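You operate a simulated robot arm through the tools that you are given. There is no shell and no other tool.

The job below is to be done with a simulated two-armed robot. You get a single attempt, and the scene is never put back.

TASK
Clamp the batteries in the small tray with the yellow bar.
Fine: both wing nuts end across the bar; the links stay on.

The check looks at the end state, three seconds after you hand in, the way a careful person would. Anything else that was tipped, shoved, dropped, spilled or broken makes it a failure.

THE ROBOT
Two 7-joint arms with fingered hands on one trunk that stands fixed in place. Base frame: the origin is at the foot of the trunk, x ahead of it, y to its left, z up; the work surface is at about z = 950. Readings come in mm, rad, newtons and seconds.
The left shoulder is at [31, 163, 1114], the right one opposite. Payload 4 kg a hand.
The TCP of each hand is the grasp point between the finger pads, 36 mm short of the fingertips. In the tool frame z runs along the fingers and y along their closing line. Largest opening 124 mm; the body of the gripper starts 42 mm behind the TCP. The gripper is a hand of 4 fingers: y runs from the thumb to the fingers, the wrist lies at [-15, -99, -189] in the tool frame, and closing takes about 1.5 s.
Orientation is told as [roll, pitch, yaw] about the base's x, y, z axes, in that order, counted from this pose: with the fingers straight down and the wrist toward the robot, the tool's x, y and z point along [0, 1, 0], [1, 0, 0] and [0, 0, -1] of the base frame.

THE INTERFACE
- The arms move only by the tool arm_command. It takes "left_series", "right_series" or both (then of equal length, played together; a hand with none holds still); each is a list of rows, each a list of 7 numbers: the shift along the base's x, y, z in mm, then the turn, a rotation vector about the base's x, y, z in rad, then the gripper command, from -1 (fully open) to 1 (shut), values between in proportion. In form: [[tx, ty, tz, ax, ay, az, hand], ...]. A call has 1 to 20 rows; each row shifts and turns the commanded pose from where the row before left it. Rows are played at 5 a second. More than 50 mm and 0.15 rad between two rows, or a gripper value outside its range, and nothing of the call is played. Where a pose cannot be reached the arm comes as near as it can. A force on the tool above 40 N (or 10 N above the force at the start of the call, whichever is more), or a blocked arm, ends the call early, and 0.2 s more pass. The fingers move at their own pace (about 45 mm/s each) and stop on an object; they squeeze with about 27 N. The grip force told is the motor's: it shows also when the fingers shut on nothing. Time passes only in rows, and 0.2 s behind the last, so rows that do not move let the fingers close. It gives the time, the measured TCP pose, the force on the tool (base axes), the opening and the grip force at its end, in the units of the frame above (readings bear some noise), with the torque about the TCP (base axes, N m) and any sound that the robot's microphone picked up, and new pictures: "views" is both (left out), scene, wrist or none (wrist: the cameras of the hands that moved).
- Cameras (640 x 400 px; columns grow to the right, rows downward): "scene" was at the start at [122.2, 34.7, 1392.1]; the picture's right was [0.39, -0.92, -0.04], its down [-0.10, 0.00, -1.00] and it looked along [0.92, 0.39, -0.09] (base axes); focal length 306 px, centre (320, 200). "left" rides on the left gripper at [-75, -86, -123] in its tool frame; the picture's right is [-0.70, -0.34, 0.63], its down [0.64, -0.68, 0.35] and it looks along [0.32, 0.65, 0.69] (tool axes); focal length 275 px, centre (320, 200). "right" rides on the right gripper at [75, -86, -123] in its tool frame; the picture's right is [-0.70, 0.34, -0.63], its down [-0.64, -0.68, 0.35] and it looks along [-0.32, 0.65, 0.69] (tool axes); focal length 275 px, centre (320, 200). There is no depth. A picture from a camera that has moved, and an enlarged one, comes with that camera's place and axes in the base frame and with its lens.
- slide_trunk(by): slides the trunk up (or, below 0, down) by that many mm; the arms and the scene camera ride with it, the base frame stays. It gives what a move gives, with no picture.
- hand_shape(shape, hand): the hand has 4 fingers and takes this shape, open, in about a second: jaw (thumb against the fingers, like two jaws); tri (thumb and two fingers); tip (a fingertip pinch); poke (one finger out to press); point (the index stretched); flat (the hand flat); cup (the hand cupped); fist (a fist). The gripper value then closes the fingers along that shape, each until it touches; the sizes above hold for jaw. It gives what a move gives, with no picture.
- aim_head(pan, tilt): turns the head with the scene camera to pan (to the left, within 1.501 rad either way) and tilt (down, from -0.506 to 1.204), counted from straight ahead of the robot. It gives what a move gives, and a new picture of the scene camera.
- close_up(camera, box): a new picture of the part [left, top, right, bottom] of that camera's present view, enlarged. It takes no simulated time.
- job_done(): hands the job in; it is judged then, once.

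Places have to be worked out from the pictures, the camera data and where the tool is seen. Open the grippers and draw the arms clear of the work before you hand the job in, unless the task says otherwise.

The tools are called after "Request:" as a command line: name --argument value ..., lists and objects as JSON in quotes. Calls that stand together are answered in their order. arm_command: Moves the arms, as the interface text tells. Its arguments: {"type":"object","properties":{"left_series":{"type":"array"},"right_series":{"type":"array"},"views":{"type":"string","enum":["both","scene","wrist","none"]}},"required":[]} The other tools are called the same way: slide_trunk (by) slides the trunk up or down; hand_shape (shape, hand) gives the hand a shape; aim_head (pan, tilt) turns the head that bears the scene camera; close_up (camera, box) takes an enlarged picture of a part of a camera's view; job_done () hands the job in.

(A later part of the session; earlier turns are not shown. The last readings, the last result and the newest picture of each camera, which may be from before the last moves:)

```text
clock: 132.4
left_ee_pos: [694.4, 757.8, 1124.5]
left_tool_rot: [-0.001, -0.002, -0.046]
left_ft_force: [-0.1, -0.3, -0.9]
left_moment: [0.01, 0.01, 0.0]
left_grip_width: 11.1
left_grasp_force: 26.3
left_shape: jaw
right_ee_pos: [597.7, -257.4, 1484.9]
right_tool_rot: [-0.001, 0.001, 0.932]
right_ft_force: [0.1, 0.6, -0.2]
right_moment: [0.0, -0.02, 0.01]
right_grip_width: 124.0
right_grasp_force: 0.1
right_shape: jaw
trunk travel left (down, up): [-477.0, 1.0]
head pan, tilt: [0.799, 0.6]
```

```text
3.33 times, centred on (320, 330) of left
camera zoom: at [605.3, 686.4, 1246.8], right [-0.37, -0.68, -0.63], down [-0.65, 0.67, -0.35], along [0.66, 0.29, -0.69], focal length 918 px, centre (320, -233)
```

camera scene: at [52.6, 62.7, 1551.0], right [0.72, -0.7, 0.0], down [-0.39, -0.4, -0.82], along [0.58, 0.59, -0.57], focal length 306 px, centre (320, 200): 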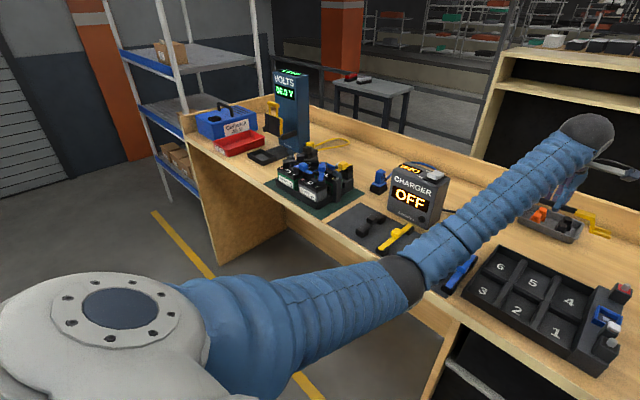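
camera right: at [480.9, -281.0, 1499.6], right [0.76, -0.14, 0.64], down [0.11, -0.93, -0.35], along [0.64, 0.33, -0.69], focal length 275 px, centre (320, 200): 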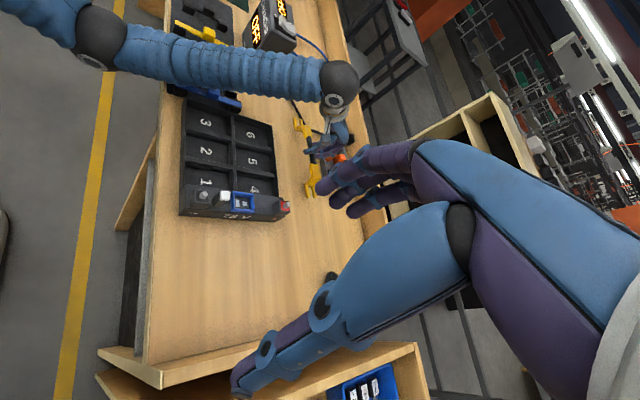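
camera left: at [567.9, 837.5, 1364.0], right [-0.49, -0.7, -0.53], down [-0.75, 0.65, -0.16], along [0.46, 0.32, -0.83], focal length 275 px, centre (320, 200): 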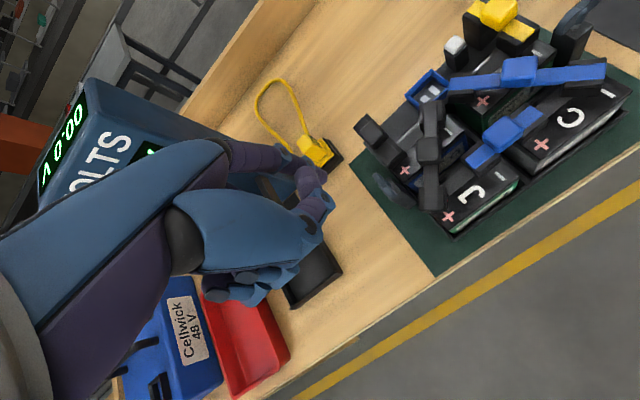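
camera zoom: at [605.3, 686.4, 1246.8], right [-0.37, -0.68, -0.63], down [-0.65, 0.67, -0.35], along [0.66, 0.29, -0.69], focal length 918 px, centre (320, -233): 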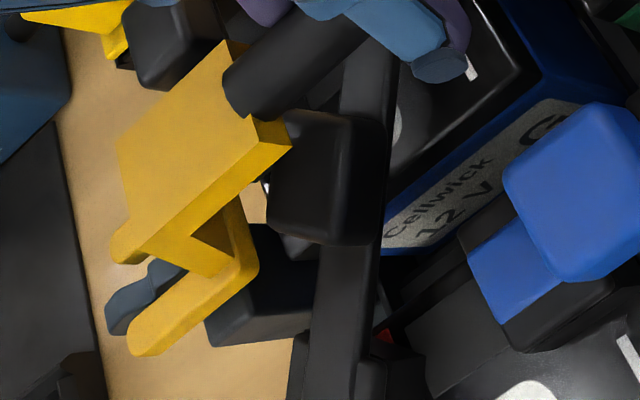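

The wings come up inside both slots without contact force. I lower further in small steps.

Request:
arm_command --left_series '[[0, 0, -4, 0, 0, 0, 1], [0, 0, -4, 0, 0, 0, 1], [0, 0, -3, 0, 0, 0, 1], [0, 0, 0, 0, 0, 0, 1]]' --views "none"

Request:
close_up --camera "scene" --box '[260, 130, 372, 200]'

Request:
close_up --camera "left" --box '[420, 120, 580, 240]'

Request:
close_up --camera "left" --box '[240, 270, 400, 390]'

```text
clock: 133.4
left_ee_pos: [693.5, 757.3, 1115.4]
left_tool_rot: [0.0, -0.001, -0.044]
left_ft_force: [-0.1, -0.4, -1.2]
left_moment: [-0.01, 0.02, 0.0]
left_grip_width: 11.3
left_grasp_force: 26.9
left_shape: jaw
right_ee_pos: [597.7, -256.1, 1485.6]
right_tool_rot: [0.0, 0.0, 0.932]
right_ft_force: [-0.3, -0.3, -0.2]
right_moment: [-0.02, -0.02, 0.04]
right_grip_width: 123.7
right_grasp_force: 0.0
right_shape: jaw
trunk travel left (down, up): [-477.0, 1.0]
head pan, tilt: [0.799, 0.6]
```

```text
5.71 times, centred on (316, 165) of scene
camera zoom: at [52.4, 63.2, 1551.0], right [0.72, -0.7, 0.0], down [-0.39, -0.41, -0.82], along [0.58, 0.59, -0.57], focal length 1750 px, centre (343, 400)
```

zoom: 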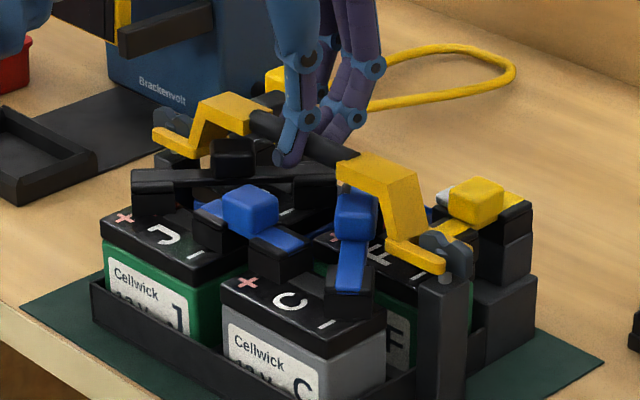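

```text
3.33 times, centred on (500, 180) of left
camera zoom: at [604.6, 686.4, 1237.0], right [-0.37, -0.68, -0.63], down [-0.65, 0.67, -0.35], along [0.66, 0.29, -0.69], focal length 918 px, centre (-280, 267)
```

zoom: 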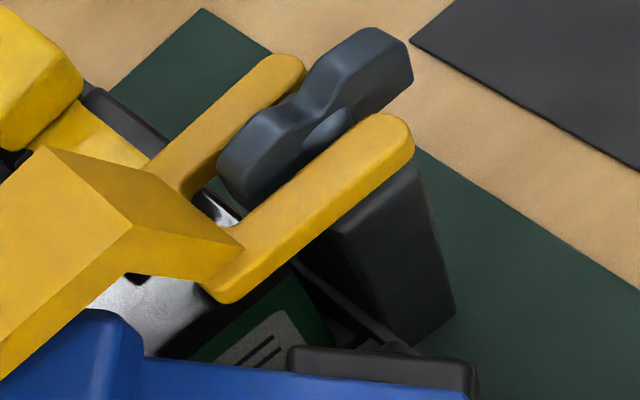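

```text
3.33 times, centred on (320, 330) of left
camera zoom: at [604.6, 686.4, 1237.0], right [-0.37, -0.68, -0.63], down [-0.65, 0.67, -0.35], along [0.66, 0.29, -0.69], focal length 918 px, centre (320, -233)
```

zoom: 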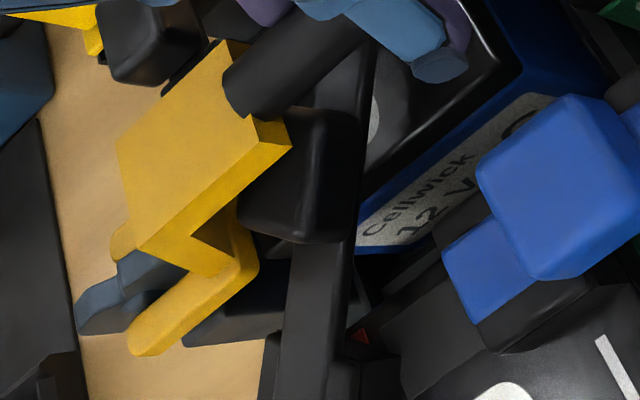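

Both wings stand well inside the slots. I lower the last ~10 mm carefully until the forks touch the posts.

Request:
arm_command --left_series '[[0, 0, -3, 0, 0, 0, 1], [0, 0, -3, 0, 0, 0, 1], [0, 0, -2, 0, 0, 0, 1], [0, 0, 0, 0, 0, 0, 1]]' --views "none"

Request:
close_up --camera "scene" --box '[260, 130, 372, 200]'

Request:
close_up --camera "left" --box '[420, 120, 580, 240]'

```text
clock: 134.4
left_ee_pos: [693.4, 755.4, 1107.5]
left_tool_rot: [0.0, -0.002, -0.045]
left_ft_force: [0.3, -0.9, -1.3]
left_moment: [-0.01, 0.01, 0.0]
left_grip_width: 11.0
left_grasp_force: 26.9
left_shape: jaw
right_ee_pos: [597.4, -256.2, 1485.5]
right_tool_rot: [-0.001, 0.001, 0.932]
right_ft_force: [0.6, 0.1, 0.1]
right_moment: [-0.01, -0.04, -0.01]
right_grip_width: 123.7
right_grasp_force: 0.0
right_shape: jaw
trunk travel left (down, up): [-477.0, 1.0]
head pan, tilt: [0.799, 0.6]
```

```text
5.71 times, centred on (316, 165) of scene
camera zoom: at [52.5, 63.2, 1551.0], right [0.72, -0.7, 0.0], down [-0.39, -0.41, -0.82], along [0.58, 0.59, -0.57], focal length 1750 px, centre (343, 400)
```

zoom: 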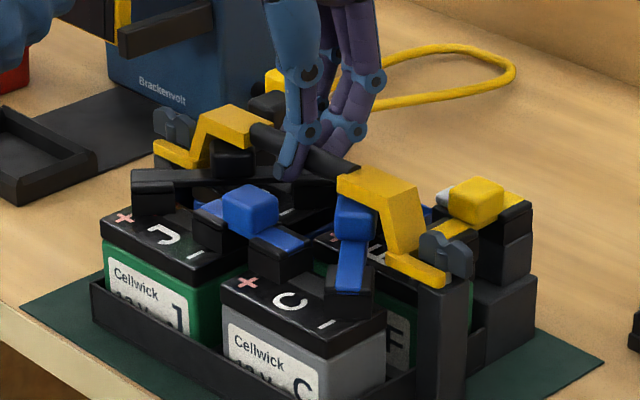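

```text
3.33 times, centred on (500, 180) of left
camera zoom: at [604.3, 685.7, 1228.7], right [-0.37, -0.68, -0.63], down [-0.65, 0.67, -0.35], along [0.66, 0.29, -0.69], focal length 918 px, centre (-280, 267)
```

zoom: 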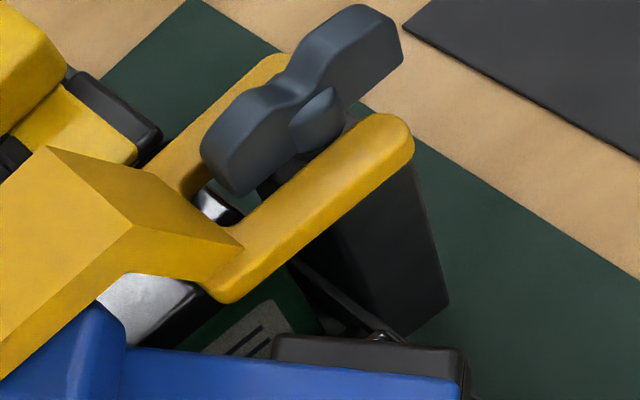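

Still no contact, and the links are untouched. I continue in 1.5 mm steps to contact.

Request:
arm_command --left_series '[[0, 0, -1.5, 0, 0, 0, 1], [0, 0, -1.5, 0, 0, 0, 1], [0, 0, 0, 0, 0, 0, 1]]' --views "none"

Request:
arm_command --left_series '[[0, 0, -1.2, 0, 0, 0, 1], [0, 0, 0, 0, 0, 0, 1]]' --views "none"

Request:
close_up --camera "scene" --box '[320, 155, 360, 185]'

Request:
close_up --camera "scene" --box '[275, 135, 325, 165]'

```text
clock: 135.2
left_ee_pos: [693.6, 757.0, 1105.8]
left_tool_rot: [-0.001, -0.004, -0.045]
left_ft_force: [-1.6, -0.2, 2.8]
left_moment: [-0.01, 0.02, 0.03]
left_grip_width: 10.9
left_grasp_force: 27.8
left_shape: jaw
right_ee_pos: [596.6, -257.7, 1485.3]
right_tool_rot: [-0.002, 0.0, 0.932]
right_ft_force: [0.2, 0.0, -0.3]
right_moment: [0.0, 0.04, 0.01]
right_grip_width: 123.8
right_grasp_force: 0.1
right_shape: jaw
trunk travel left (down, up): [-477.0, 1.0]
head pan, tilt: [0.799, 0.6]
```

```text
clock: 135.8
left_ee_pos: [694.4, 756.4, 1104.3]
left_tool_rot: [0.001, -0.004, -0.047]
left_ft_force: [-1.6, 1.3, 8.9]
left_moment: [0.07, -0.04, 0.02]
left_grip_width: 11.1
left_grasp_force: 27.2
left_shape: jaw
right_ee_pos: [596.5, -258.2, 1485.8]
right_tool_rot: [0.001, -0.001, 0.932]
right_ft_force: [0.3, -0.3, -0.4]
right_moment: [-0.02, 0.03, -0.01]
right_grip_width: 123.8
right_grasp_force: 0.0
right_shape: jaw
trunk travel left (down, up): [-477.0, 1.0]
head pan, tilt: [0.799, 0.6]
```

```text
13.33 times, centred on (340, 170) of scene
camera zoom: at [51.5, 62.6, 1551.2], right [0.72, -0.7, 0.0], down [-0.39, -0.4, -0.83], along [0.58, 0.59, -0.56], focal length 4082 px, centre (53, 600)
```

zoom: 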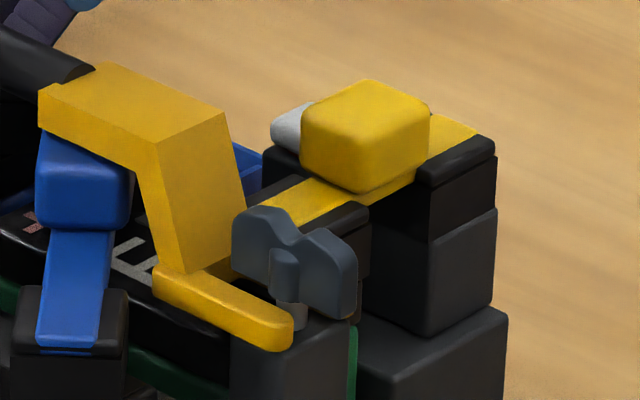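

```text
12.80 times, centred on (300, 150) of scene
camera zoom: at [51.5, 62.6, 1551.2], right [0.72, -0.7, 0.0], down [-0.39, -0.4, -0.83], along [0.58, 0.59, -0.56], focal length 3919 px, centre (576, 840)
```

zoom: 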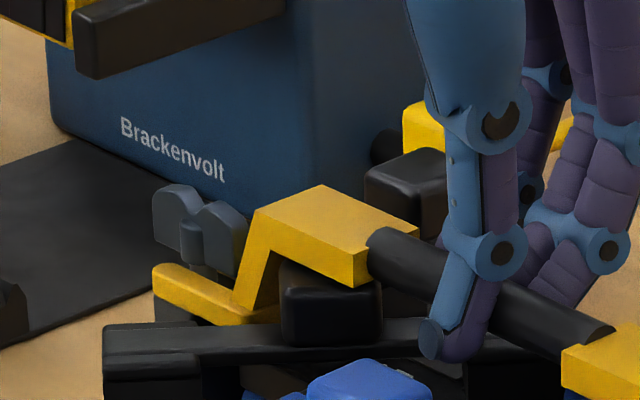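

Contact of about 9 N: both forks now rest on the posts with the bolts inside the slots, links untouched. I release with a small opening and lift the hand straight up.

Request:
arm_command --left_series '[[0, 0, 1, 0, 0, 0, 0.8], [0, 0, 0, 0, 0, 0, 0.62], [0, 0, 0, 0, 0, 0, 0.58], [0, 0, 0, 0, 0, 0, 0.58], [0, 0, 8, 0, 0, 0, 0.58], [0, 0, 12, 0, 0, 0, 0.58], [0, 0, 30, 0, 0, 0, 0.58], [0, 0, 40, 0, 0, 0, 0.58]]' --views "none"

Request:
close_up --camera "scene" --box '[260, 130, 372, 200]'

Request:
close_up --camera "left" --box '[220, 100, 620, 390]'

```text
clock: 137.6
left_ee_pos: [695.2, 759.2, 1193.4]
left_tool_rot: [0.0, -0.001, -0.046]
left_ft_force: [-0.3, 1.1, -0.2]
left_moment: [0.04, -0.02, -0.03]
left_grip_width: 26.1
left_grasp_force: 0.0
left_shape: jaw
right_ee_pos: [597.1, -258.2, 1485.8]
right_tool_rot: [0.002, 0.0, 0.932]
right_ft_force: [0.1, -1.2, 0.4]
right_moment: [0.03, 0.0, 0.0]
right_grip_width: 123.9
right_grasp_force: 0.0
right_shape: jaw
trunk travel left (down, up): [-477.0, 1.0]
head pan, tilt: [0.799, 0.6]
```

```text
5.71 times, centred on (316, 165) of scene
camera zoom: at [52.2, 62.3, 1551.2], right [0.72, -0.7, 0.0], down [-0.39, -0.4, -0.83], along [0.58, 0.59, -0.56], focal length 1750 px, centre (343, 400)
```

zoom: 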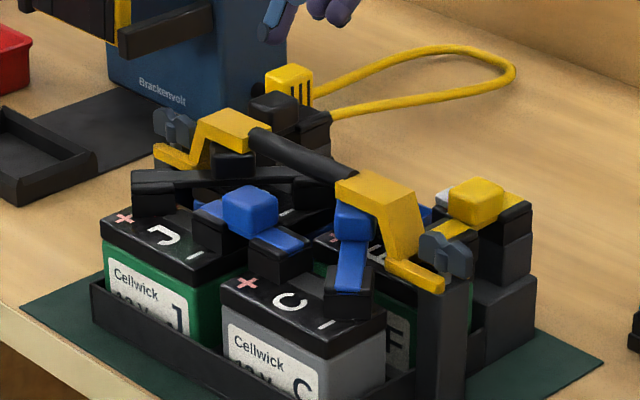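

```text
1.38 times, centred on (420, 245) of left
camera zoom: at [606.8, 687.9, 1316.1], right [-0.37, -0.68, -0.63], down [-0.65, 0.67, -0.35], along [0.66, 0.29, -0.69], focal length 380 px, centre (182, 138)
```

zoom: 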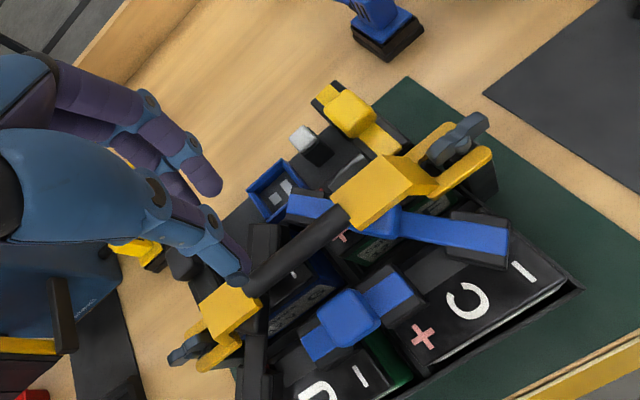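

The bar sits on both posts with the wings in the slots. I inspect both ends closely.

Request:
close_up --camera "left" --box '[460, 160, 560, 240]'

Request:
close_up --camera "left" --box '[310, 290, 430, 390]'

Request:
close_up --camera "scene" --box '[275, 135, 315, 165]'

Request:
close_up --camera "scene" --box '[320, 155, 360, 185]'

```text
5.00 times, centred on (510, 200) of left
camera zoom: at [606.8, 687.9, 1316.1], right [-0.37, -0.68, -0.63], down [-0.65, 0.67, -0.35], along [0.66, 0.29, -0.69], focal length 1376 px, centre (-630, 200)
```

zoom: 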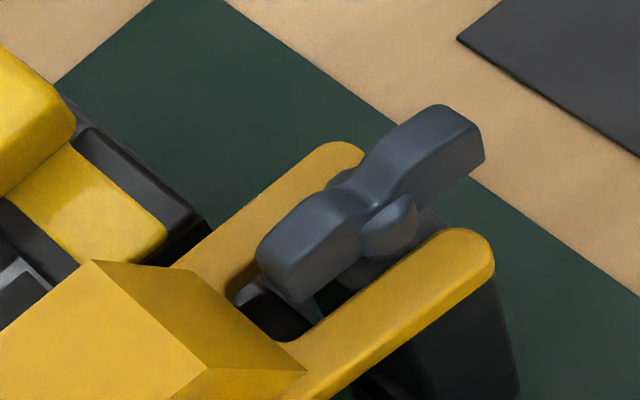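

```text
4.00 times, centred on (370, 340) of left
camera zoom: at [606.8, 687.9, 1316.1], right [-0.37, -0.68, -0.63], down [-0.65, 0.67, -0.35], along [0.66, 0.29, -0.69], focal length 1101 px, centre (120, -360)
```

zoom: 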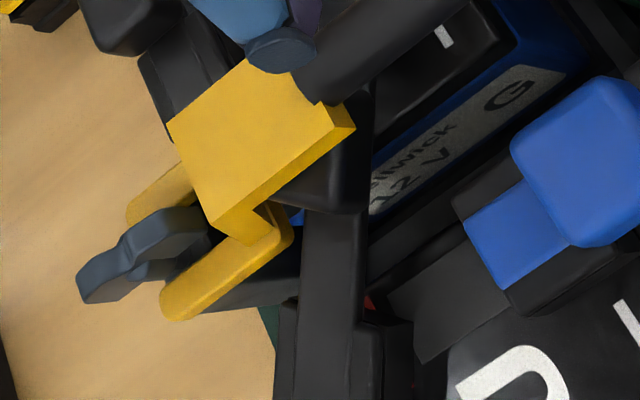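

```text
13.33 times, centred on (295, 150) of scene
camera zoom: at [52.2, 62.3, 1551.2], right [0.72, -0.7, 0.0], down [-0.39, -0.4, -0.83], along [0.58, 0.59, -0.56], focal length 4082 px, centre (653, 867)
```

zoom: 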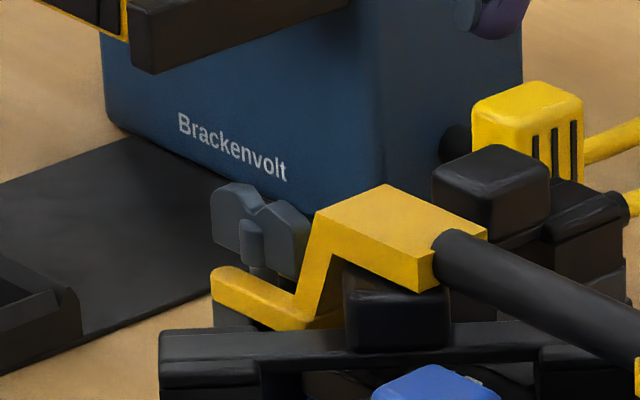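

```text
13.33 times, centred on (340, 170) of scene
camera zoom: at [52.2, 62.3, 1551.2], right [0.72, -0.7, 0.0], down [-0.39, -0.4, -0.83], along [0.58, 0.59, -0.56], focal length 4082 px, centre (53, 600)
```

zoom: 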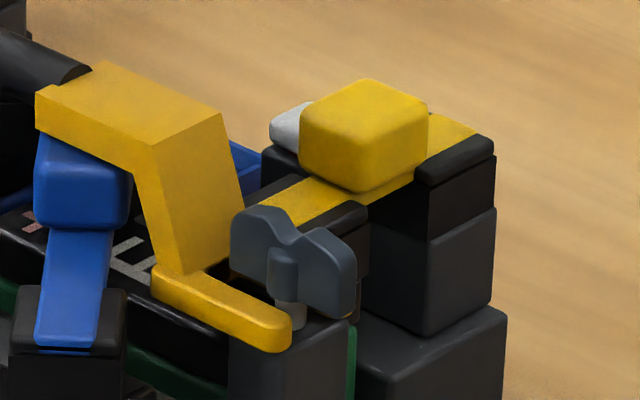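

Everything sits well. Next I close the far nut: point shape, fingertip to the robot side of the far nut's outer wing, then push it towards +x (clockwise) until across. I first move there at a safe height.

Request:
arm_command --left_series '[[-20, 20, 40, 0, 0, 0.02, 0.3], [-25, 40, 10, 0, 0.06, 0.024, 0], [-25, 40, 0, 0, 0.125, 0, 0], [-18, 40, 0, 0, 0.065, 0, 0]]' --views "none"

Request:
hand_shape --hand "left" --shape "point"

Request:
arm_command --left_series '[[0, 5, -30, 0, 0, 0, -1], [0, 0, -35, 0, 0, 0, -1], [0, 0, -30, 0, 0, 0, -1], [0, 0, 0, 0, 0, 0, -1]]' --views "none"

Request:
close_up --camera "scene" --box '[260, 115, 330, 170]'

Request:
close_up --camera "left" --box '[250, 100, 450, 240]'

```text
clock: 138.6
left_ee_pos: [608.4, 896.7, 1242.1]
left_tool_rot: [-0.003, 0.247, -0.002]
left_ft_force: [-0.3, -0.4, -0.3]
left_moment: [-0.02, 0.0, -0.04]
left_grip_width: 61.7
left_grasp_force: 0.1
left_shape: jaw
right_ee_pos: [596.4, -257.0, 1485.8]
right_tool_rot: [0.001, 0.001, 0.934]
right_ft_force: [0.1, -0.6, -0.1]
right_moment: [0.0, -0.03, 0.0]
right_grip_width: 123.8
right_grasp_force: 0.0
right_shape: jaw
trunk travel left (down, up): [-477.0, 1.0]
head pan, tilt: [0.799, 0.6]
```

```text
clock: 139.5
left_ee_pos: [609.7, 895.7, 1241.4]
left_tool_rot: [-0.003, 0.248, -0.001]
left_ft_force: [0.4, 1.4, -0.1]
left_moment: [0.03, 0.0, 0.02]
left_grip_width: 116.0
left_grasp_force: 0.0
left_shape: point
right_ee_pos: [597.3, -255.7, 1484.9]
right_tool_rot: [-0.002, -0.002, 0.933]
right_ft_force: [-0.9, -0.4, 0.5]
right_moment: [0.0, 0.02, 0.01]
right_grip_width: 123.5
right_grasp_force: 0.1
right_shape: jaw
trunk travel left (down, up): [-477.0, 1.0]
head pan, tilt: [0.799, 0.6]
```

```text
clock: 140.5
left_ee_pos: [605.0, 900.1, 1149.8]
left_tool_rot: [-0.003, 0.25, -0.001]
left_ft_force: [0.8, 0.0, -1.1]
left_moment: [-0.01, 0.03, -0.01]
left_grip_width: 116.1
left_grasp_force: 0.0
left_shape: point
right_ee_pos: [597.7, -257.0, 1486.1]
right_tool_rot: [-0.001, 0.001, 0.93]
right_ft_force: [-0.7, -0.9, 0.1]
right_moment: [0.02, -0.03, 0.01]
right_grip_width: 123.5
right_grasp_force: 0.0
right_shape: jaw
trunk travel left (down, up): [-477.0, 1.0]
head pan, tilt: [0.799, 0.6]
```

```text
7.27 times, centred on (295, 142) of scene
camera zoom: at [52.2, 63.1, 1551.1], right [0.72, -0.7, 0.0], down [-0.39, -0.41, -0.82], along [0.58, 0.59, -0.57], focal length 2227 px, centre (502, 618)
```

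zoom: 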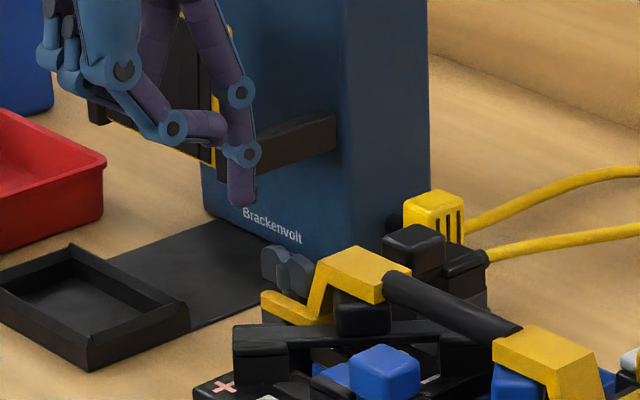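

```text
2.86 times, centred on (350, 170) of left
camera zoom: at [552.4, 824.9, 1289.3], right [-0.48, -0.7, -0.53], down [-0.74, 0.65, -0.17], along [0.46, 0.31, -0.83], focal length 786 px, centre (234, 286)
```

zoom: 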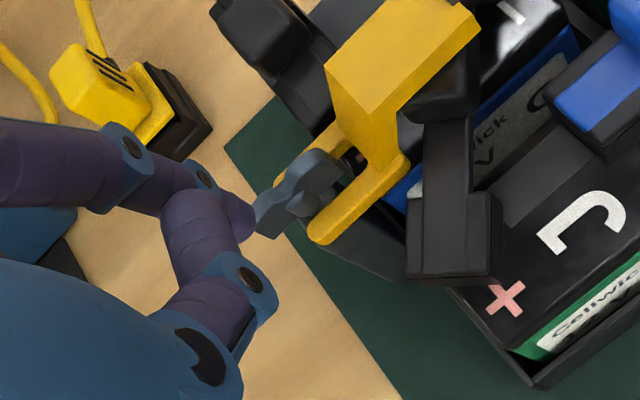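

Fingertip about [668, 882, 1105]. I shift +7 mm in y and lower to wing height (tip z about 1057).

Request:
arm_command --left_series '[[0, 4, 0, 0, 0, 0, -1], [0, 3, -18, 0, 0, 0, -1], [0, 0, -18, 0, 0, 0, -1], [0, 0, -11, 0, 0, 0, -1], [0, 0, 0, 0, 0, 0, -1]]' --views "none"

Request:
close_up --camera "scene" --box '[270, 130, 320, 165]'

Request:
close_up --camera "left" --box '[270, 80, 430, 200]'

```text
clock: 141.7
left_ee_pos: [607.3, 909.3, 1101.8]
left_tool_rot: [-0.003, 0.249, 0.0]
left_ft_force: [-0.4, -0.2, 0.4]
left_moment: [0.01, 0.0, 0.0]
left_grip_width: 116.4
left_grasp_force: 0.1
left_shape: point
right_ee_pos: [597.9, -256.7, 1485.8]
right_tool_rot: [0.0, 0.0, 0.932]
right_ft_force: [0.4, -0.6, 0.0]
right_moment: [0.01, -0.02, -0.02]
right_grip_width: 123.6
right_grasp_force: 0.1
right_shape: jaw
trunk travel left (down, up): [-477.0, 1.0]
head pan, tilt: [0.799, 0.6]
```

```text
11.43 times, centred on (295, 148) of scene
camera zoom: at [52.2, 63.1, 1551.1], right [0.72, -0.7, 0.0], down [-0.39, -0.41, -0.82], along [0.58, 0.59, -0.57], focal length 3499 px, centre (606, 800)
```

zoom: 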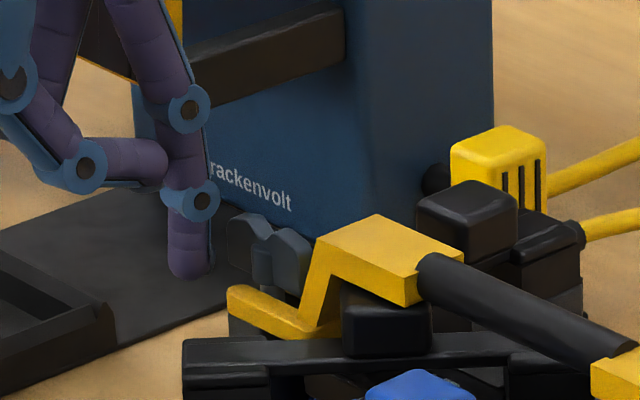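

```text
3.33 times, centred on (350, 140) of left
camera zoom: at [553.5, 834.6, 1242.0], right [-0.48, -0.7, -0.53], down [-0.75, 0.65, -0.17], along [0.46, 0.31, -0.83], focal length 918 px, centre (220, 400)
```

zoom: 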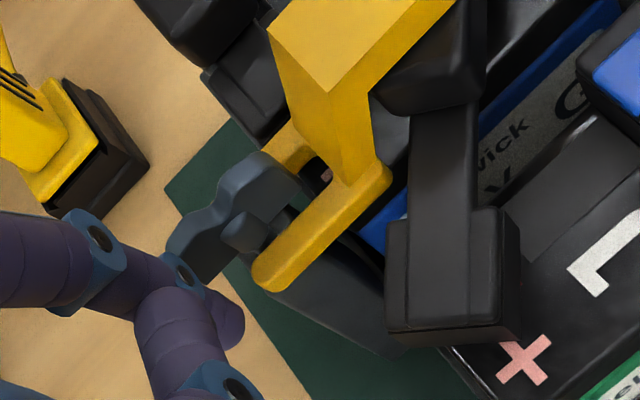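

The tip stands at about [668, 890] beside the outer wing. I push in +x.

Request:
arm_command --left_series '[[5, 0, 0, 0, 0, 0, -1], [5, 0, 0, 0, 0, 0, -1], [4, 0, 0, 0, 0, 0, -1], [4, 0, 0, 0, 0, 0, -1], [4, 0, 0, 0, 0, 0, -1]]' --views "none"

Request:
close_up --camera "scene" --box '[270, 130, 320, 165]'

Request:
close_up --camera "left" --box '[270, 80, 430, 200]'

```text
clock: 142.9
left_ee_pos: [627.4, 908.0, 1098.8]
left_tool_rot: [-0.003, 0.248, -0.002]
left_ft_force: [0.3, -0.1, -0.4]
left_moment: [-0.04, 0.0, -0.01]
left_grip_width: 116.2
left_grasp_force: 0.1
left_shape: point
right_ee_pos: [598.0, -257.1, 1485.4]
right_tool_rot: [0.001, 0.001, 0.932]
right_ft_force: [0.5, 0.0, 0.9]
right_moment: [0.01, 0.0, 0.01]
right_grip_width: 123.5
right_grasp_force: 0.0
right_shape: jaw
trunk travel left (down, up): [-477.0, 1.0]
head pan, tilt: [0.799, 0.6]
```

```text
11.43 times, centred on (295, 148) of scene
camera zoom: at [52.5, 63.1, 1551.0], right [0.72, -0.7, 0.0], down [-0.39, -0.41, -0.82], along [0.57, 0.59, -0.57], focal length 3499 px, centre (606, 800)
```

zoom: 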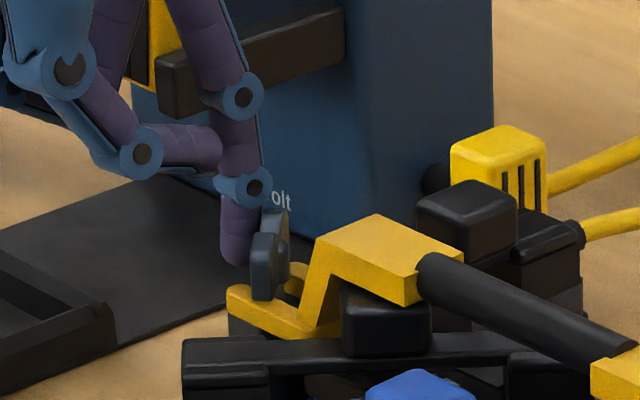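

```text
3.33 times, centred on (350, 140) of left
camera zoom: at [574.9, 834.2, 1240.2], right [-0.48, -0.7, -0.53], down [-0.74, 0.65, -0.17], along [0.46, 0.31, -0.83], focal length 918 px, centre (220, 400)
```

zoom: 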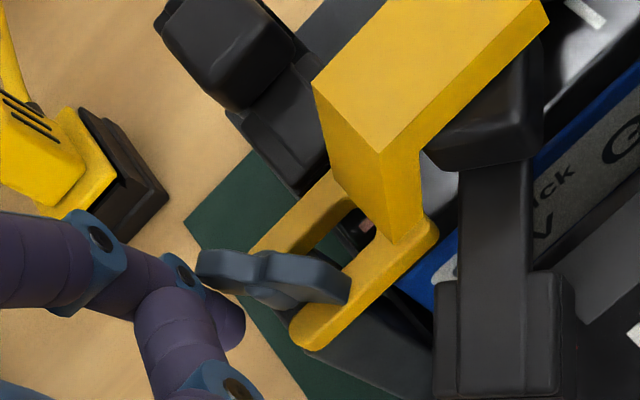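

The wing turns easily, about half way. I keep pushing.

Request:
arm_command --left_series '[[4, 0, 0, 0, 0, 0, -1], [4, 0, 0, 0, 0, 0, -1], [4, 0, 0, 0, 0, 0, -1], [4, 0, 0, 0, 0, 0, -1]]' --views "none"

Request:
close_up --camera "scene" --box '[270, 130, 320, 165]'

Request:
close_up --camera "left" --box '[270, 80, 430, 200]'

```text
clock: 143.9
left_ee_pos: [644.4, 909.5, 1099.5]
left_tool_rot: [-0.002, 0.248, -0.001]
left_ft_force: [-0.3, 0.5, -0.4]
left_moment: [-0.01, -0.01, 0.04]
left_grip_width: 116.3
left_grasp_force: 0.1
left_shape: point
right_ee_pos: [598.7, -256.9, 1484.2]
right_tool_rot: [-0.001, -0.001, 0.931]
right_ft_force: [-0.4, -0.1, 0.2]
right_moment: [0.0, 0.02, 0.03]
right_grip_width: 123.8
right_grasp_force: 0.1
right_shape: jaw
trunk travel left (down, up): [-477.0, 1.0]
head pan, tilt: [0.799, 0.6]
```

```text
11.43 times, centred on (295, 148) of scene
camera zoom: at [52.7, 63.1, 1551.0], right [0.72, -0.7, 0.0], down [-0.39, -0.41, -0.82], along [0.57, 0.59, -0.57], focal length 3499 px, centre (606, 800)
```

zoom: 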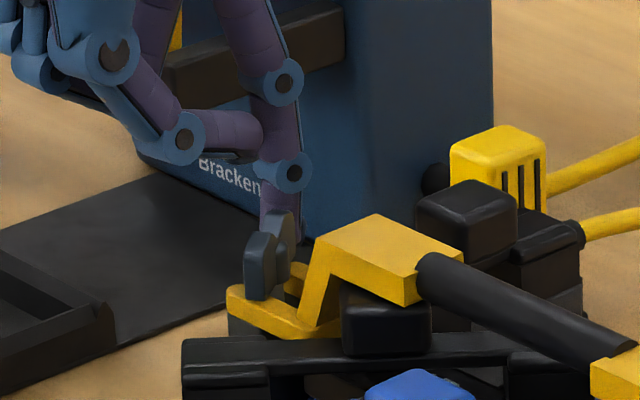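

```text
3.33 times, centred on (350, 140) of left
camera zoom: at [591.8, 834.4, 1239.7], right [-0.48, -0.7, -0.53], down [-0.75, 0.65, -0.17], along [0.46, 0.31, -0.83], focal length 918 px, centre (220, 400)
```

zoom: 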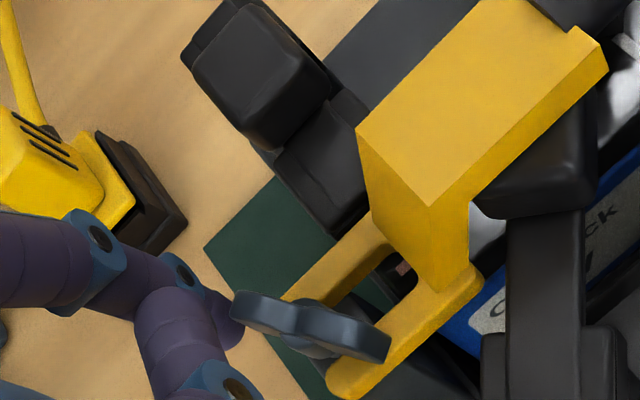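

The wing is about 30° short of across and the finger now stands behind its +x end. I push it in -y to finish.

Request:
arm_command --left_series '[[-3, -1, 0, 0, 0, 0, -1], [0, -3, 0, 0, 0, 0, -1], [0, -3, 0, 0, 0, 0, -1], [0, -2, 0, 0, 0, 0, -1], [0, 0, 0, 0, 0, 0, -1]]' --views "none"

Request:
close_up --camera "scene" --box '[270, 130, 320, 165]'

Request:
close_up --camera "left" --box '[270, 80, 430, 200]'

```text
clock: 145.1
left_ee_pos: [642.1, 899.9, 1101.4]
left_tool_rot: [0.0, 0.247, -0.001]
left_ft_force: [1.8, 1.4, -0.4]
left_moment: [0.06, -0.09, 0.12]
left_grip_width: 0.0
left_grasp_force: 0.1
left_shape: point
right_ee_pos: [597.5, -256.6, 1486.2]
right_tool_rot: [0.0, 0.0, 0.932]
right_ft_force: [-0.5, -0.7, 0.2]
right_moment: [0.0, 0.0, -0.01]
right_grip_width: 123.8
right_grasp_force: 0.0
right_shape: jaw
trunk travel left (down, up): [-477.0, 1.0]
head pan, tilt: [0.799, 0.6]
```

```text
11.43 times, centred on (295, 148) of scene
camera zoom: at [52.6, 63.2, 1551.0], right [0.72, -0.7, 0.0], down [-0.39, -0.41, -0.82], along [0.58, 0.59, -0.57], focal length 3499 px, centre (606, 800)
```

zoom: 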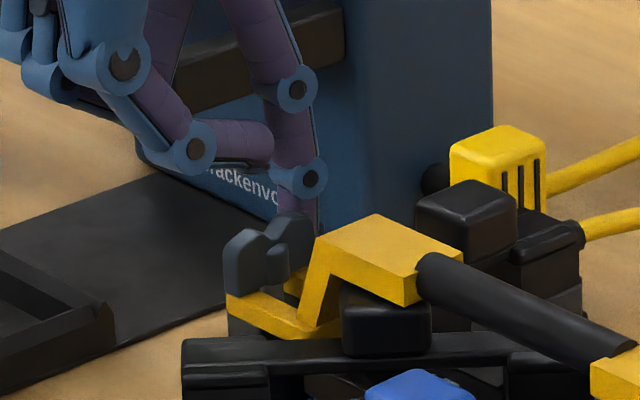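

```text
3.33 times, centred on (350, 140) of left
camera zoom: at [588.7, 825.1, 1240.4], right [-0.48, -0.7, -0.53], down [-0.75, 0.65, -0.17], along [0.46, 0.31, -0.83], focal length 918 px, centre (220, 400)
```

zoom: 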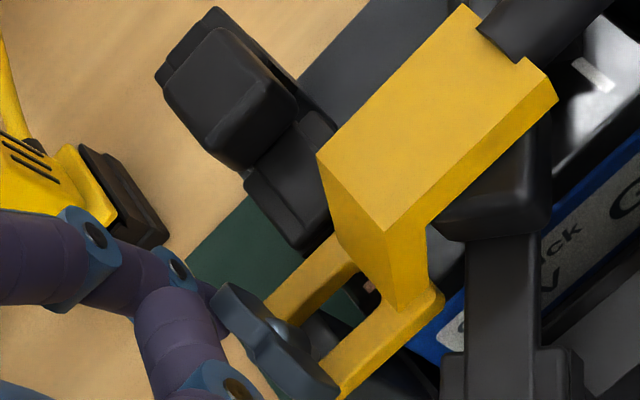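

Now about 10° short. I push 3-4 mm more.

Request:
arm_command --left_series '[[0, -2, 0, 0, 0, 0, -1], [0, -2, 0, 0, 0, 0, -1], [0, 0, 0, 0, 0, 0, -1]]' --views "none"

Request:
close_up --camera "scene" --box '[270, 130, 320, 165]'

Request:
close_up --camera "left" --box '[270, 80, 430, 200]'

```text
clock: 145.9
left_ee_pos: [639.8, 896.6, 1100.5]
left_tool_rot: [0.0, 0.247, 0.0]
left_ft_force: [2.8, 3.4, 0.7]
left_moment: [0.16, -0.08, 0.33]
left_grip_width: 0.0
left_grasp_force: 0.1
left_shape: point
right_ee_pos: [597.3, -255.7, 1485.0]
right_tool_rot: [0.001, -0.001, 0.934]
right_ft_force: [-0.2, 0.7, -1.2]
right_moment: [-0.03, 0.01, 0.02]
right_grip_width: 123.7
right_grasp_force: 0.0
right_shape: jaw
trunk travel left (down, up): [-477.0, 1.0]
head pan, tilt: [0.799, 0.6]
```

```text
11.43 times, centred on (295, 148) of scene
camera zoom: at [52.7, 63.5, 1551.0], right [0.72, -0.7, 0.0], down [-0.39, -0.41, -0.82], along [0.57, 0.59, -0.57], focal length 3499 px, centre (606, 800)
```

zoom: 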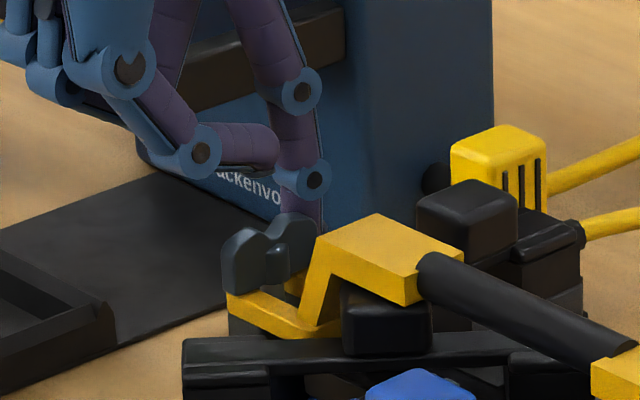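

```text
3.33 times, centred on (350, 140) of left
camera zoom: at [587.6, 821.4, 1240.5], right [-0.48, -0.7, -0.53], down [-0.75, 0.64, -0.17], along [0.46, 0.31, -0.83], focal length 918 px, centre (220, 400)
```

zoom: 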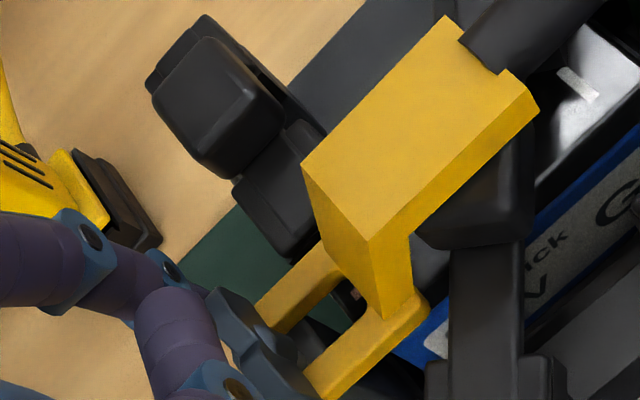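

The far wing now looks as it did originally (across, at its stop, force rising). I withdraw the finger outward and up.

Request:
arm_command --left_series '[[0, 5, 0, 0, 0, 0, -1], [0, 8, 5, 0, 0, 0, -1], [0, 0, 30, 0, 0, 0, -1], [-10, 0, 40, 0, 0, 0, -1], [-10, 0, 40, 0, 0, 0, -1]]' --views "none"

Request:
close_up --camera "scene" --box '[260, 130, 372, 200]'

Request:
close_up --camera "left" --box '[320, 60, 640, 220]'

```text
clock: 147.1
left_ee_pos: [621.5, 909.8, 1216.1]
left_tool_rot: [0.0, 0.247, -0.002]
left_ft_force: [-0.3, -0.2, 0.2]
left_moment: [0.01, -0.01, 0.0]
left_grip_width: 0.3
left_grasp_force: 0.1
left_shape: point
right_ee_pos: [597.6, -257.2, 1485.0]
right_tool_rot: [0.001, 0.001, 0.932]
right_ft_force: [0.5, -1.0, 0.5]
right_moment: [0.02, 0.0, 0.0]
right_grip_width: 123.7
right_grasp_force: 0.0
right_shape: jaw
trunk travel left (down, up): [-477.0, 1.0]
head pan, tilt: [0.799, 0.6]
```

```text
5.71 times, centred on (316, 165) of scene
camera zoom: at [52.1, 62.5, 1551.1], right [0.72, -0.7, 0.0], down [-0.39, -0.4, -0.83], along [0.58, 0.59, -0.56], focal length 1750 px, centre (343, 400)
```

zoom: 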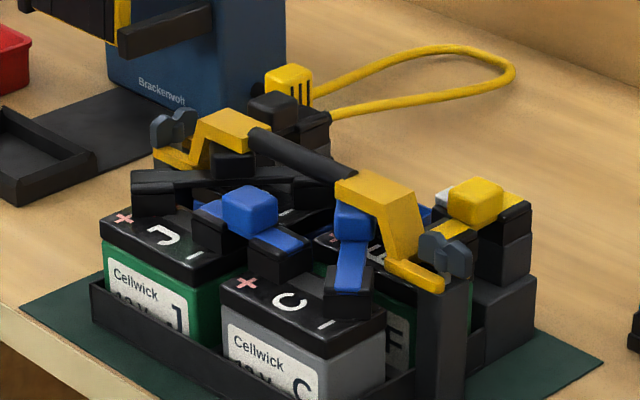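

```text
2.00 times, centred on (480, 140) of left
camera zoom: at [568.8, 834.6, 1356.6], right [-0.48, -0.7, -0.53], down [-0.74, 0.65, -0.17], along [0.46, 0.31, -0.83], focal length 551 px, centre (0, 320)
```

zoom: 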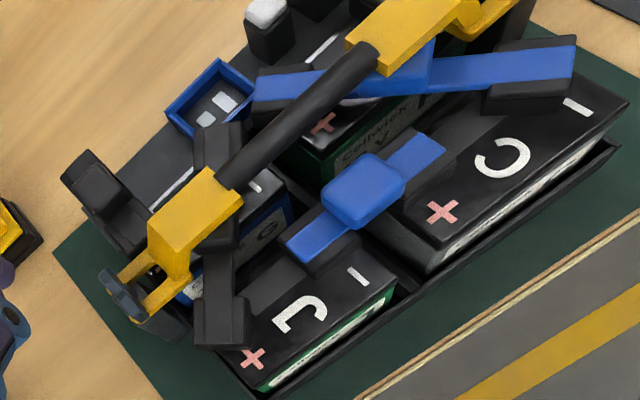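

Far nut done, bar undisturbed. For the near nut I need clockwise as well: push its outer wing from the +x side towards -x. I move the fingertip above about [712, 627].

Request:
arm_command --left_series '[[0, -45, 0, 0, 0, 0, -1], [0, -45, 0, 0, 0, 0, -1], [5, -45, 0, 0, 0, 0, -1], [8, -45, 0, 0, 0, 0, -1], [8, -45, 0, 0, 0, 0, -1], [6, -39, -30, 0, 0, 0, -1], [0, 0, -36, 0, 0, 0, -1], [0, 0, 0, 0, 0, 0, -1]]' --views "none"

Request:
close_up --camera "scene" --box '[310, 130, 380, 185]'

Request:
close_up --camera "left" --box '[250, 100, 450, 240]'

```text
clock: 148.9
left_ee_pos: [646.3, 645.7, 1152.4]
left_tool_rot: [-0.003, 0.247, 0.0]
left_ft_force: [0.1, 0.5, 0.4]
left_moment: [0.0, -0.02, -0.01]
left_grip_width: 0.0
left_grasp_force: 0.0
left_shape: point
right_ee_pos: [597.3, -256.8, 1484.6]
right_tool_rot: [0.0, -0.001, 0.932]
right_ft_force: [0.1, 0.5, 0.1]
right_moment: [0.0, -0.01, -0.06]
right_grip_width: 123.9
right_grasp_force: 0.1
right_shape: jaw
trunk travel left (down, up): [-477.0, 1.0]
head pan, tilt: [0.799, 0.6]
```

```text
7.27 times, centred on (345, 158) of scene
camera zoom: at [52.5, 62.4, 1551.1], right [0.72, -0.7, 0.0], down [-0.39, -0.4, -0.83], along [0.58, 0.59, -0.56], focal length 2227 px, centre (138, 509)
```

zoom: 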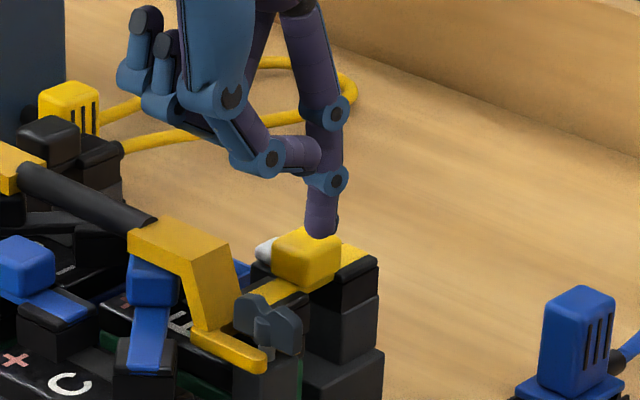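

```text
2.86 times, centred on (350, 170) of left
camera zoom: at [594.1, 570.0, 1291.7], right [-0.48, -0.7, -0.53], down [-0.75, 0.65, -0.17], along [0.46, 0.31, -0.83], focal length 786 px, centre (234, 286)
```

zoom: 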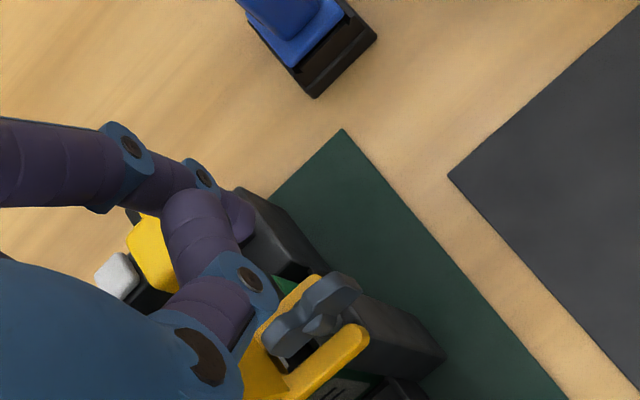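

The tip is at about [711, 628, 1105]. I lower 48 mm to wing height and then push in -x.

Request:
arm_command --left_series '[[1, 0, -18, 0, 0, 0, -1], [0, 0, -18, 0, 0, 0, -1], [0, 0, -12, 0, 0, 0, -1], [-4, 0, 0, 0, 0, 0, -1], [-4, 0, 0, 0, 0, 0, -1], [-4, 0, 0, 0, 0, 0, -1]]' --views "none"

Request:
close_up --camera "scene" --box '[315, 145, 365, 185]'

Request:
close_up --camera "left" --box '[270, 80, 430, 200]'

```text
clock: 150.3
left_ee_pos: [636.0, 645.2, 1102.4]
left_tool_rot: [-0.002, 0.248, -0.003]
left_ft_force: [1.1, -0.1, 0.4]
left_moment: [0.0, -0.02, 0.0]
left_grip_width: 0.0
left_grasp_force: 0.0
left_shape: point
right_ee_pos: [597.1, -257.3, 1486.2]
right_tool_rot: [-0.001, -0.001, 0.933]
right_ft_force: [1.1, 0.1, -0.6]
right_moment: [-0.03, -0.02, -0.01]
right_grip_width: 123.8
right_grasp_force: 0.0
right_shape: jaw
trunk travel left (down, up): [-477.0, 1.0]
head pan, tilt: [0.799, 0.6]
```

```text
10.00 times, centred on (340, 165) of scene
camera zoom: at [52.2, 63.2, 1551.1], right [0.72, -0.7, 0.0], down [-0.39, -0.41, -0.82], along [0.58, 0.59, -0.57], focal length 3062 px, centre (120, 550)
```

zoom: 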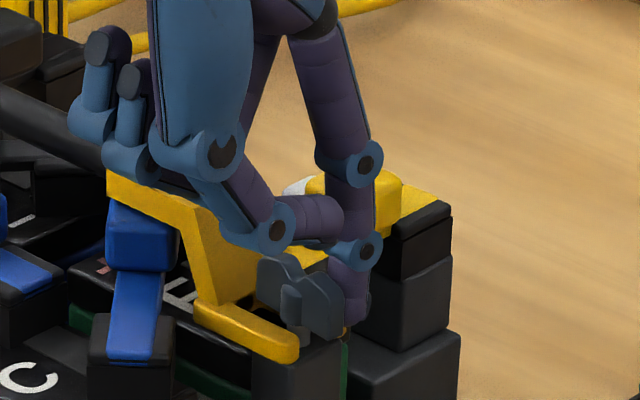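

```text
3.33 times, centred on (350, 140) of left
camera zoom: at [583.4, 569.8, 1241.7], right [-0.48, -0.7, -0.53], down [-0.74, 0.65, -0.17], along [0.46, 0.31, -0.83], focal length 918 px, centre (220, 400)
```

zoom: 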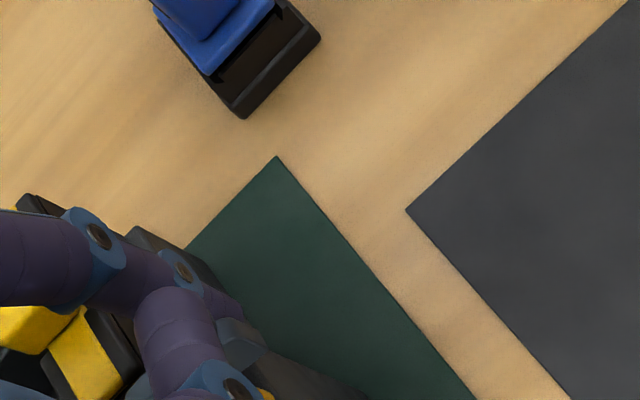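

Contact is light (1 N). I keep pushing in -x.

Request:
arm_command --left_series '[[-4, 0, 0, 0, 0, 0, -1], [-4, 0, 0, 0, 0, 0, -1], [-4, 0, 0, 0, 0, 0, -1]]' --views "none"

Request:
close_up --camera "scene" --box '[315, 145, 365, 185]'

Request:
close_up --camera "left" --box '[270, 120, 430, 240]'

```text
clock: 151.1
left_ee_pos: [623.8, 644.9, 1102.5]
left_tool_rot: [-0.001, 0.249, -0.002]
left_ft_force: [0.5, -0.6, 0.2]
left_moment: [-0.03, -0.02, 0.02]
left_grip_width: 0.0
left_grasp_force: 0.0
left_shape: point
right_ee_pos: [596.9, -256.6, 1485.5]
right_tool_rot: [-0.001, 0.0, 0.932]
right_ft_force: [-0.1, -0.2, 0.7]
right_moment: [-0.01, 0.01, 0.02]
right_grip_width: 123.8
right_grasp_force: 0.1
right_shape: jaw
trunk travel left (down, up): [-477.0, 1.0]
head pan, tilt: [0.799, 0.6]
```

```text
10.00 times, centred on (340, 165) of scene
camera zoom: at [52.2, 63.0, 1551.1], right [0.72, -0.7, 0.0], down [-0.39, -0.41, -0.82], along [0.58, 0.59, -0.57], focal length 3062 px, centre (120, 550)
```

zoom: 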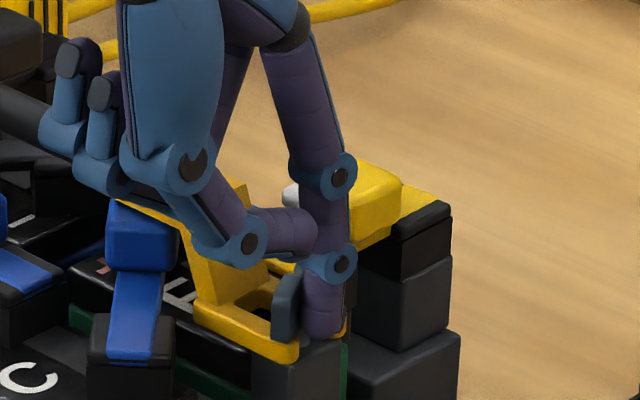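

```text
3.33 times, centred on (350, 180) of left
camera zoom: at [571.7, 570.0, 1241.7], right [-0.48, -0.7, -0.53], down [-0.75, 0.65, -0.17], along [0.46, 0.31, -0.83], focal length 918 px, centre (220, 267)
```

zoom: 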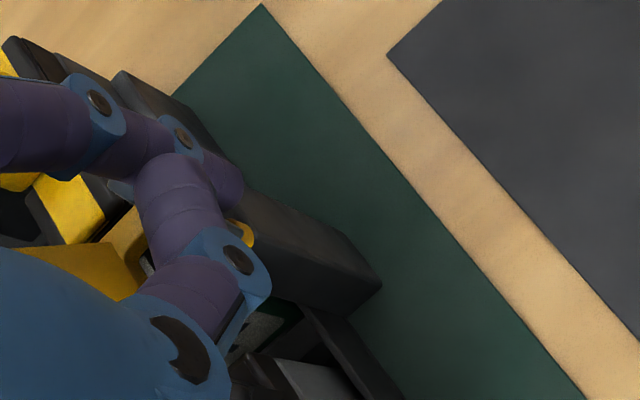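

The wing is turning (seen edge-on). I push 9 mm more in -x, then a little in +y to bring it fully across.

Request:
arm_command --left_series '[[-4, 0, 0, 0, 0, 0, -1], [-4, 0, 0, 0, 0, 0, -1], [-3, 0, 0, 0, 0, 0, -1], [0, 0, 0, 0, 0, 0, -1]]' --views "none"

Request:
close_up --camera "scene" --box '[315, 145, 365, 185]'

Request:
close_up --camera "left" --box '[270, 120, 430, 240]'

```text
clock: 152.1
left_ee_pos: [612.7, 644.0, 1102.9]
left_tool_rot: [-0.001, 0.246, -0.002]
left_ft_force: [1.2, -0.7, -0.1]
left_moment: [0.01, -0.01, 0.01]
left_grip_width: 0.0
left_grasp_force: 0.1
left_shape: point
right_ee_pos: [597.3, -257.0, 1485.5]
right_tool_rot: [0.001, 0.0, 0.931]
right_ft_force: [-0.3, 0.3, -0.8]
right_moment: [-0.03, 0.01, 0.0]
right_grip_width: 123.7
right_grasp_force: 0.1
right_shape: jaw
trunk travel left (down, up): [-477.0, 1.0]
head pan, tilt: [0.799, 0.6]
```

```text
10.00 times, centred on (340, 165) of scene
camera zoom: at [52.3, 63.1, 1551.1], right [0.72, -0.7, 0.0], down [-0.39, -0.41, -0.82], along [0.58, 0.59, -0.57], focal length 3062 px, centre (120, 550)
```

zoom: 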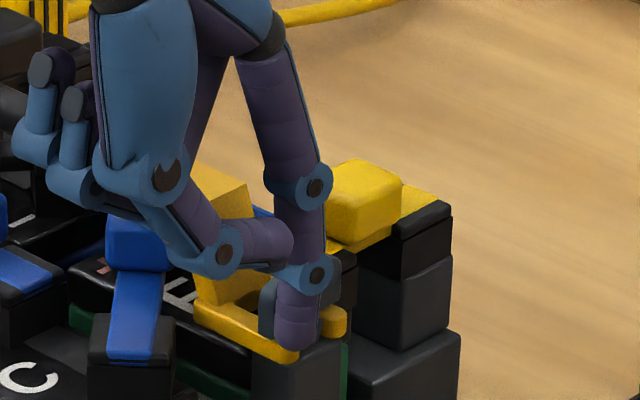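

```text
3.33 times, centred on (350, 180) of left
camera zoom: at [560.8, 570.2, 1242.0], right [-0.48, -0.7, -0.53], down [-0.74, 0.65, -0.17], along [0.46, 0.31, -0.83], focal length 918 px, centre (220, 267)
```

zoom: 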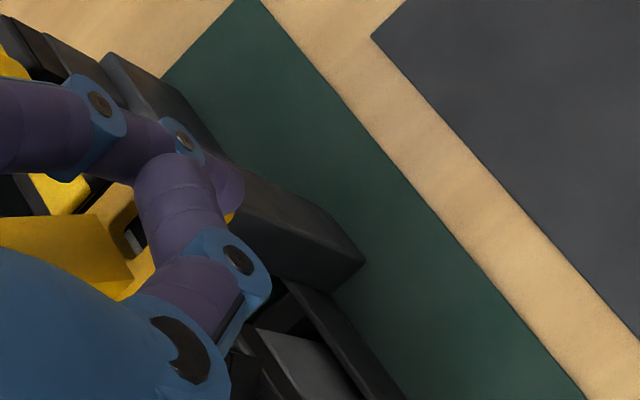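

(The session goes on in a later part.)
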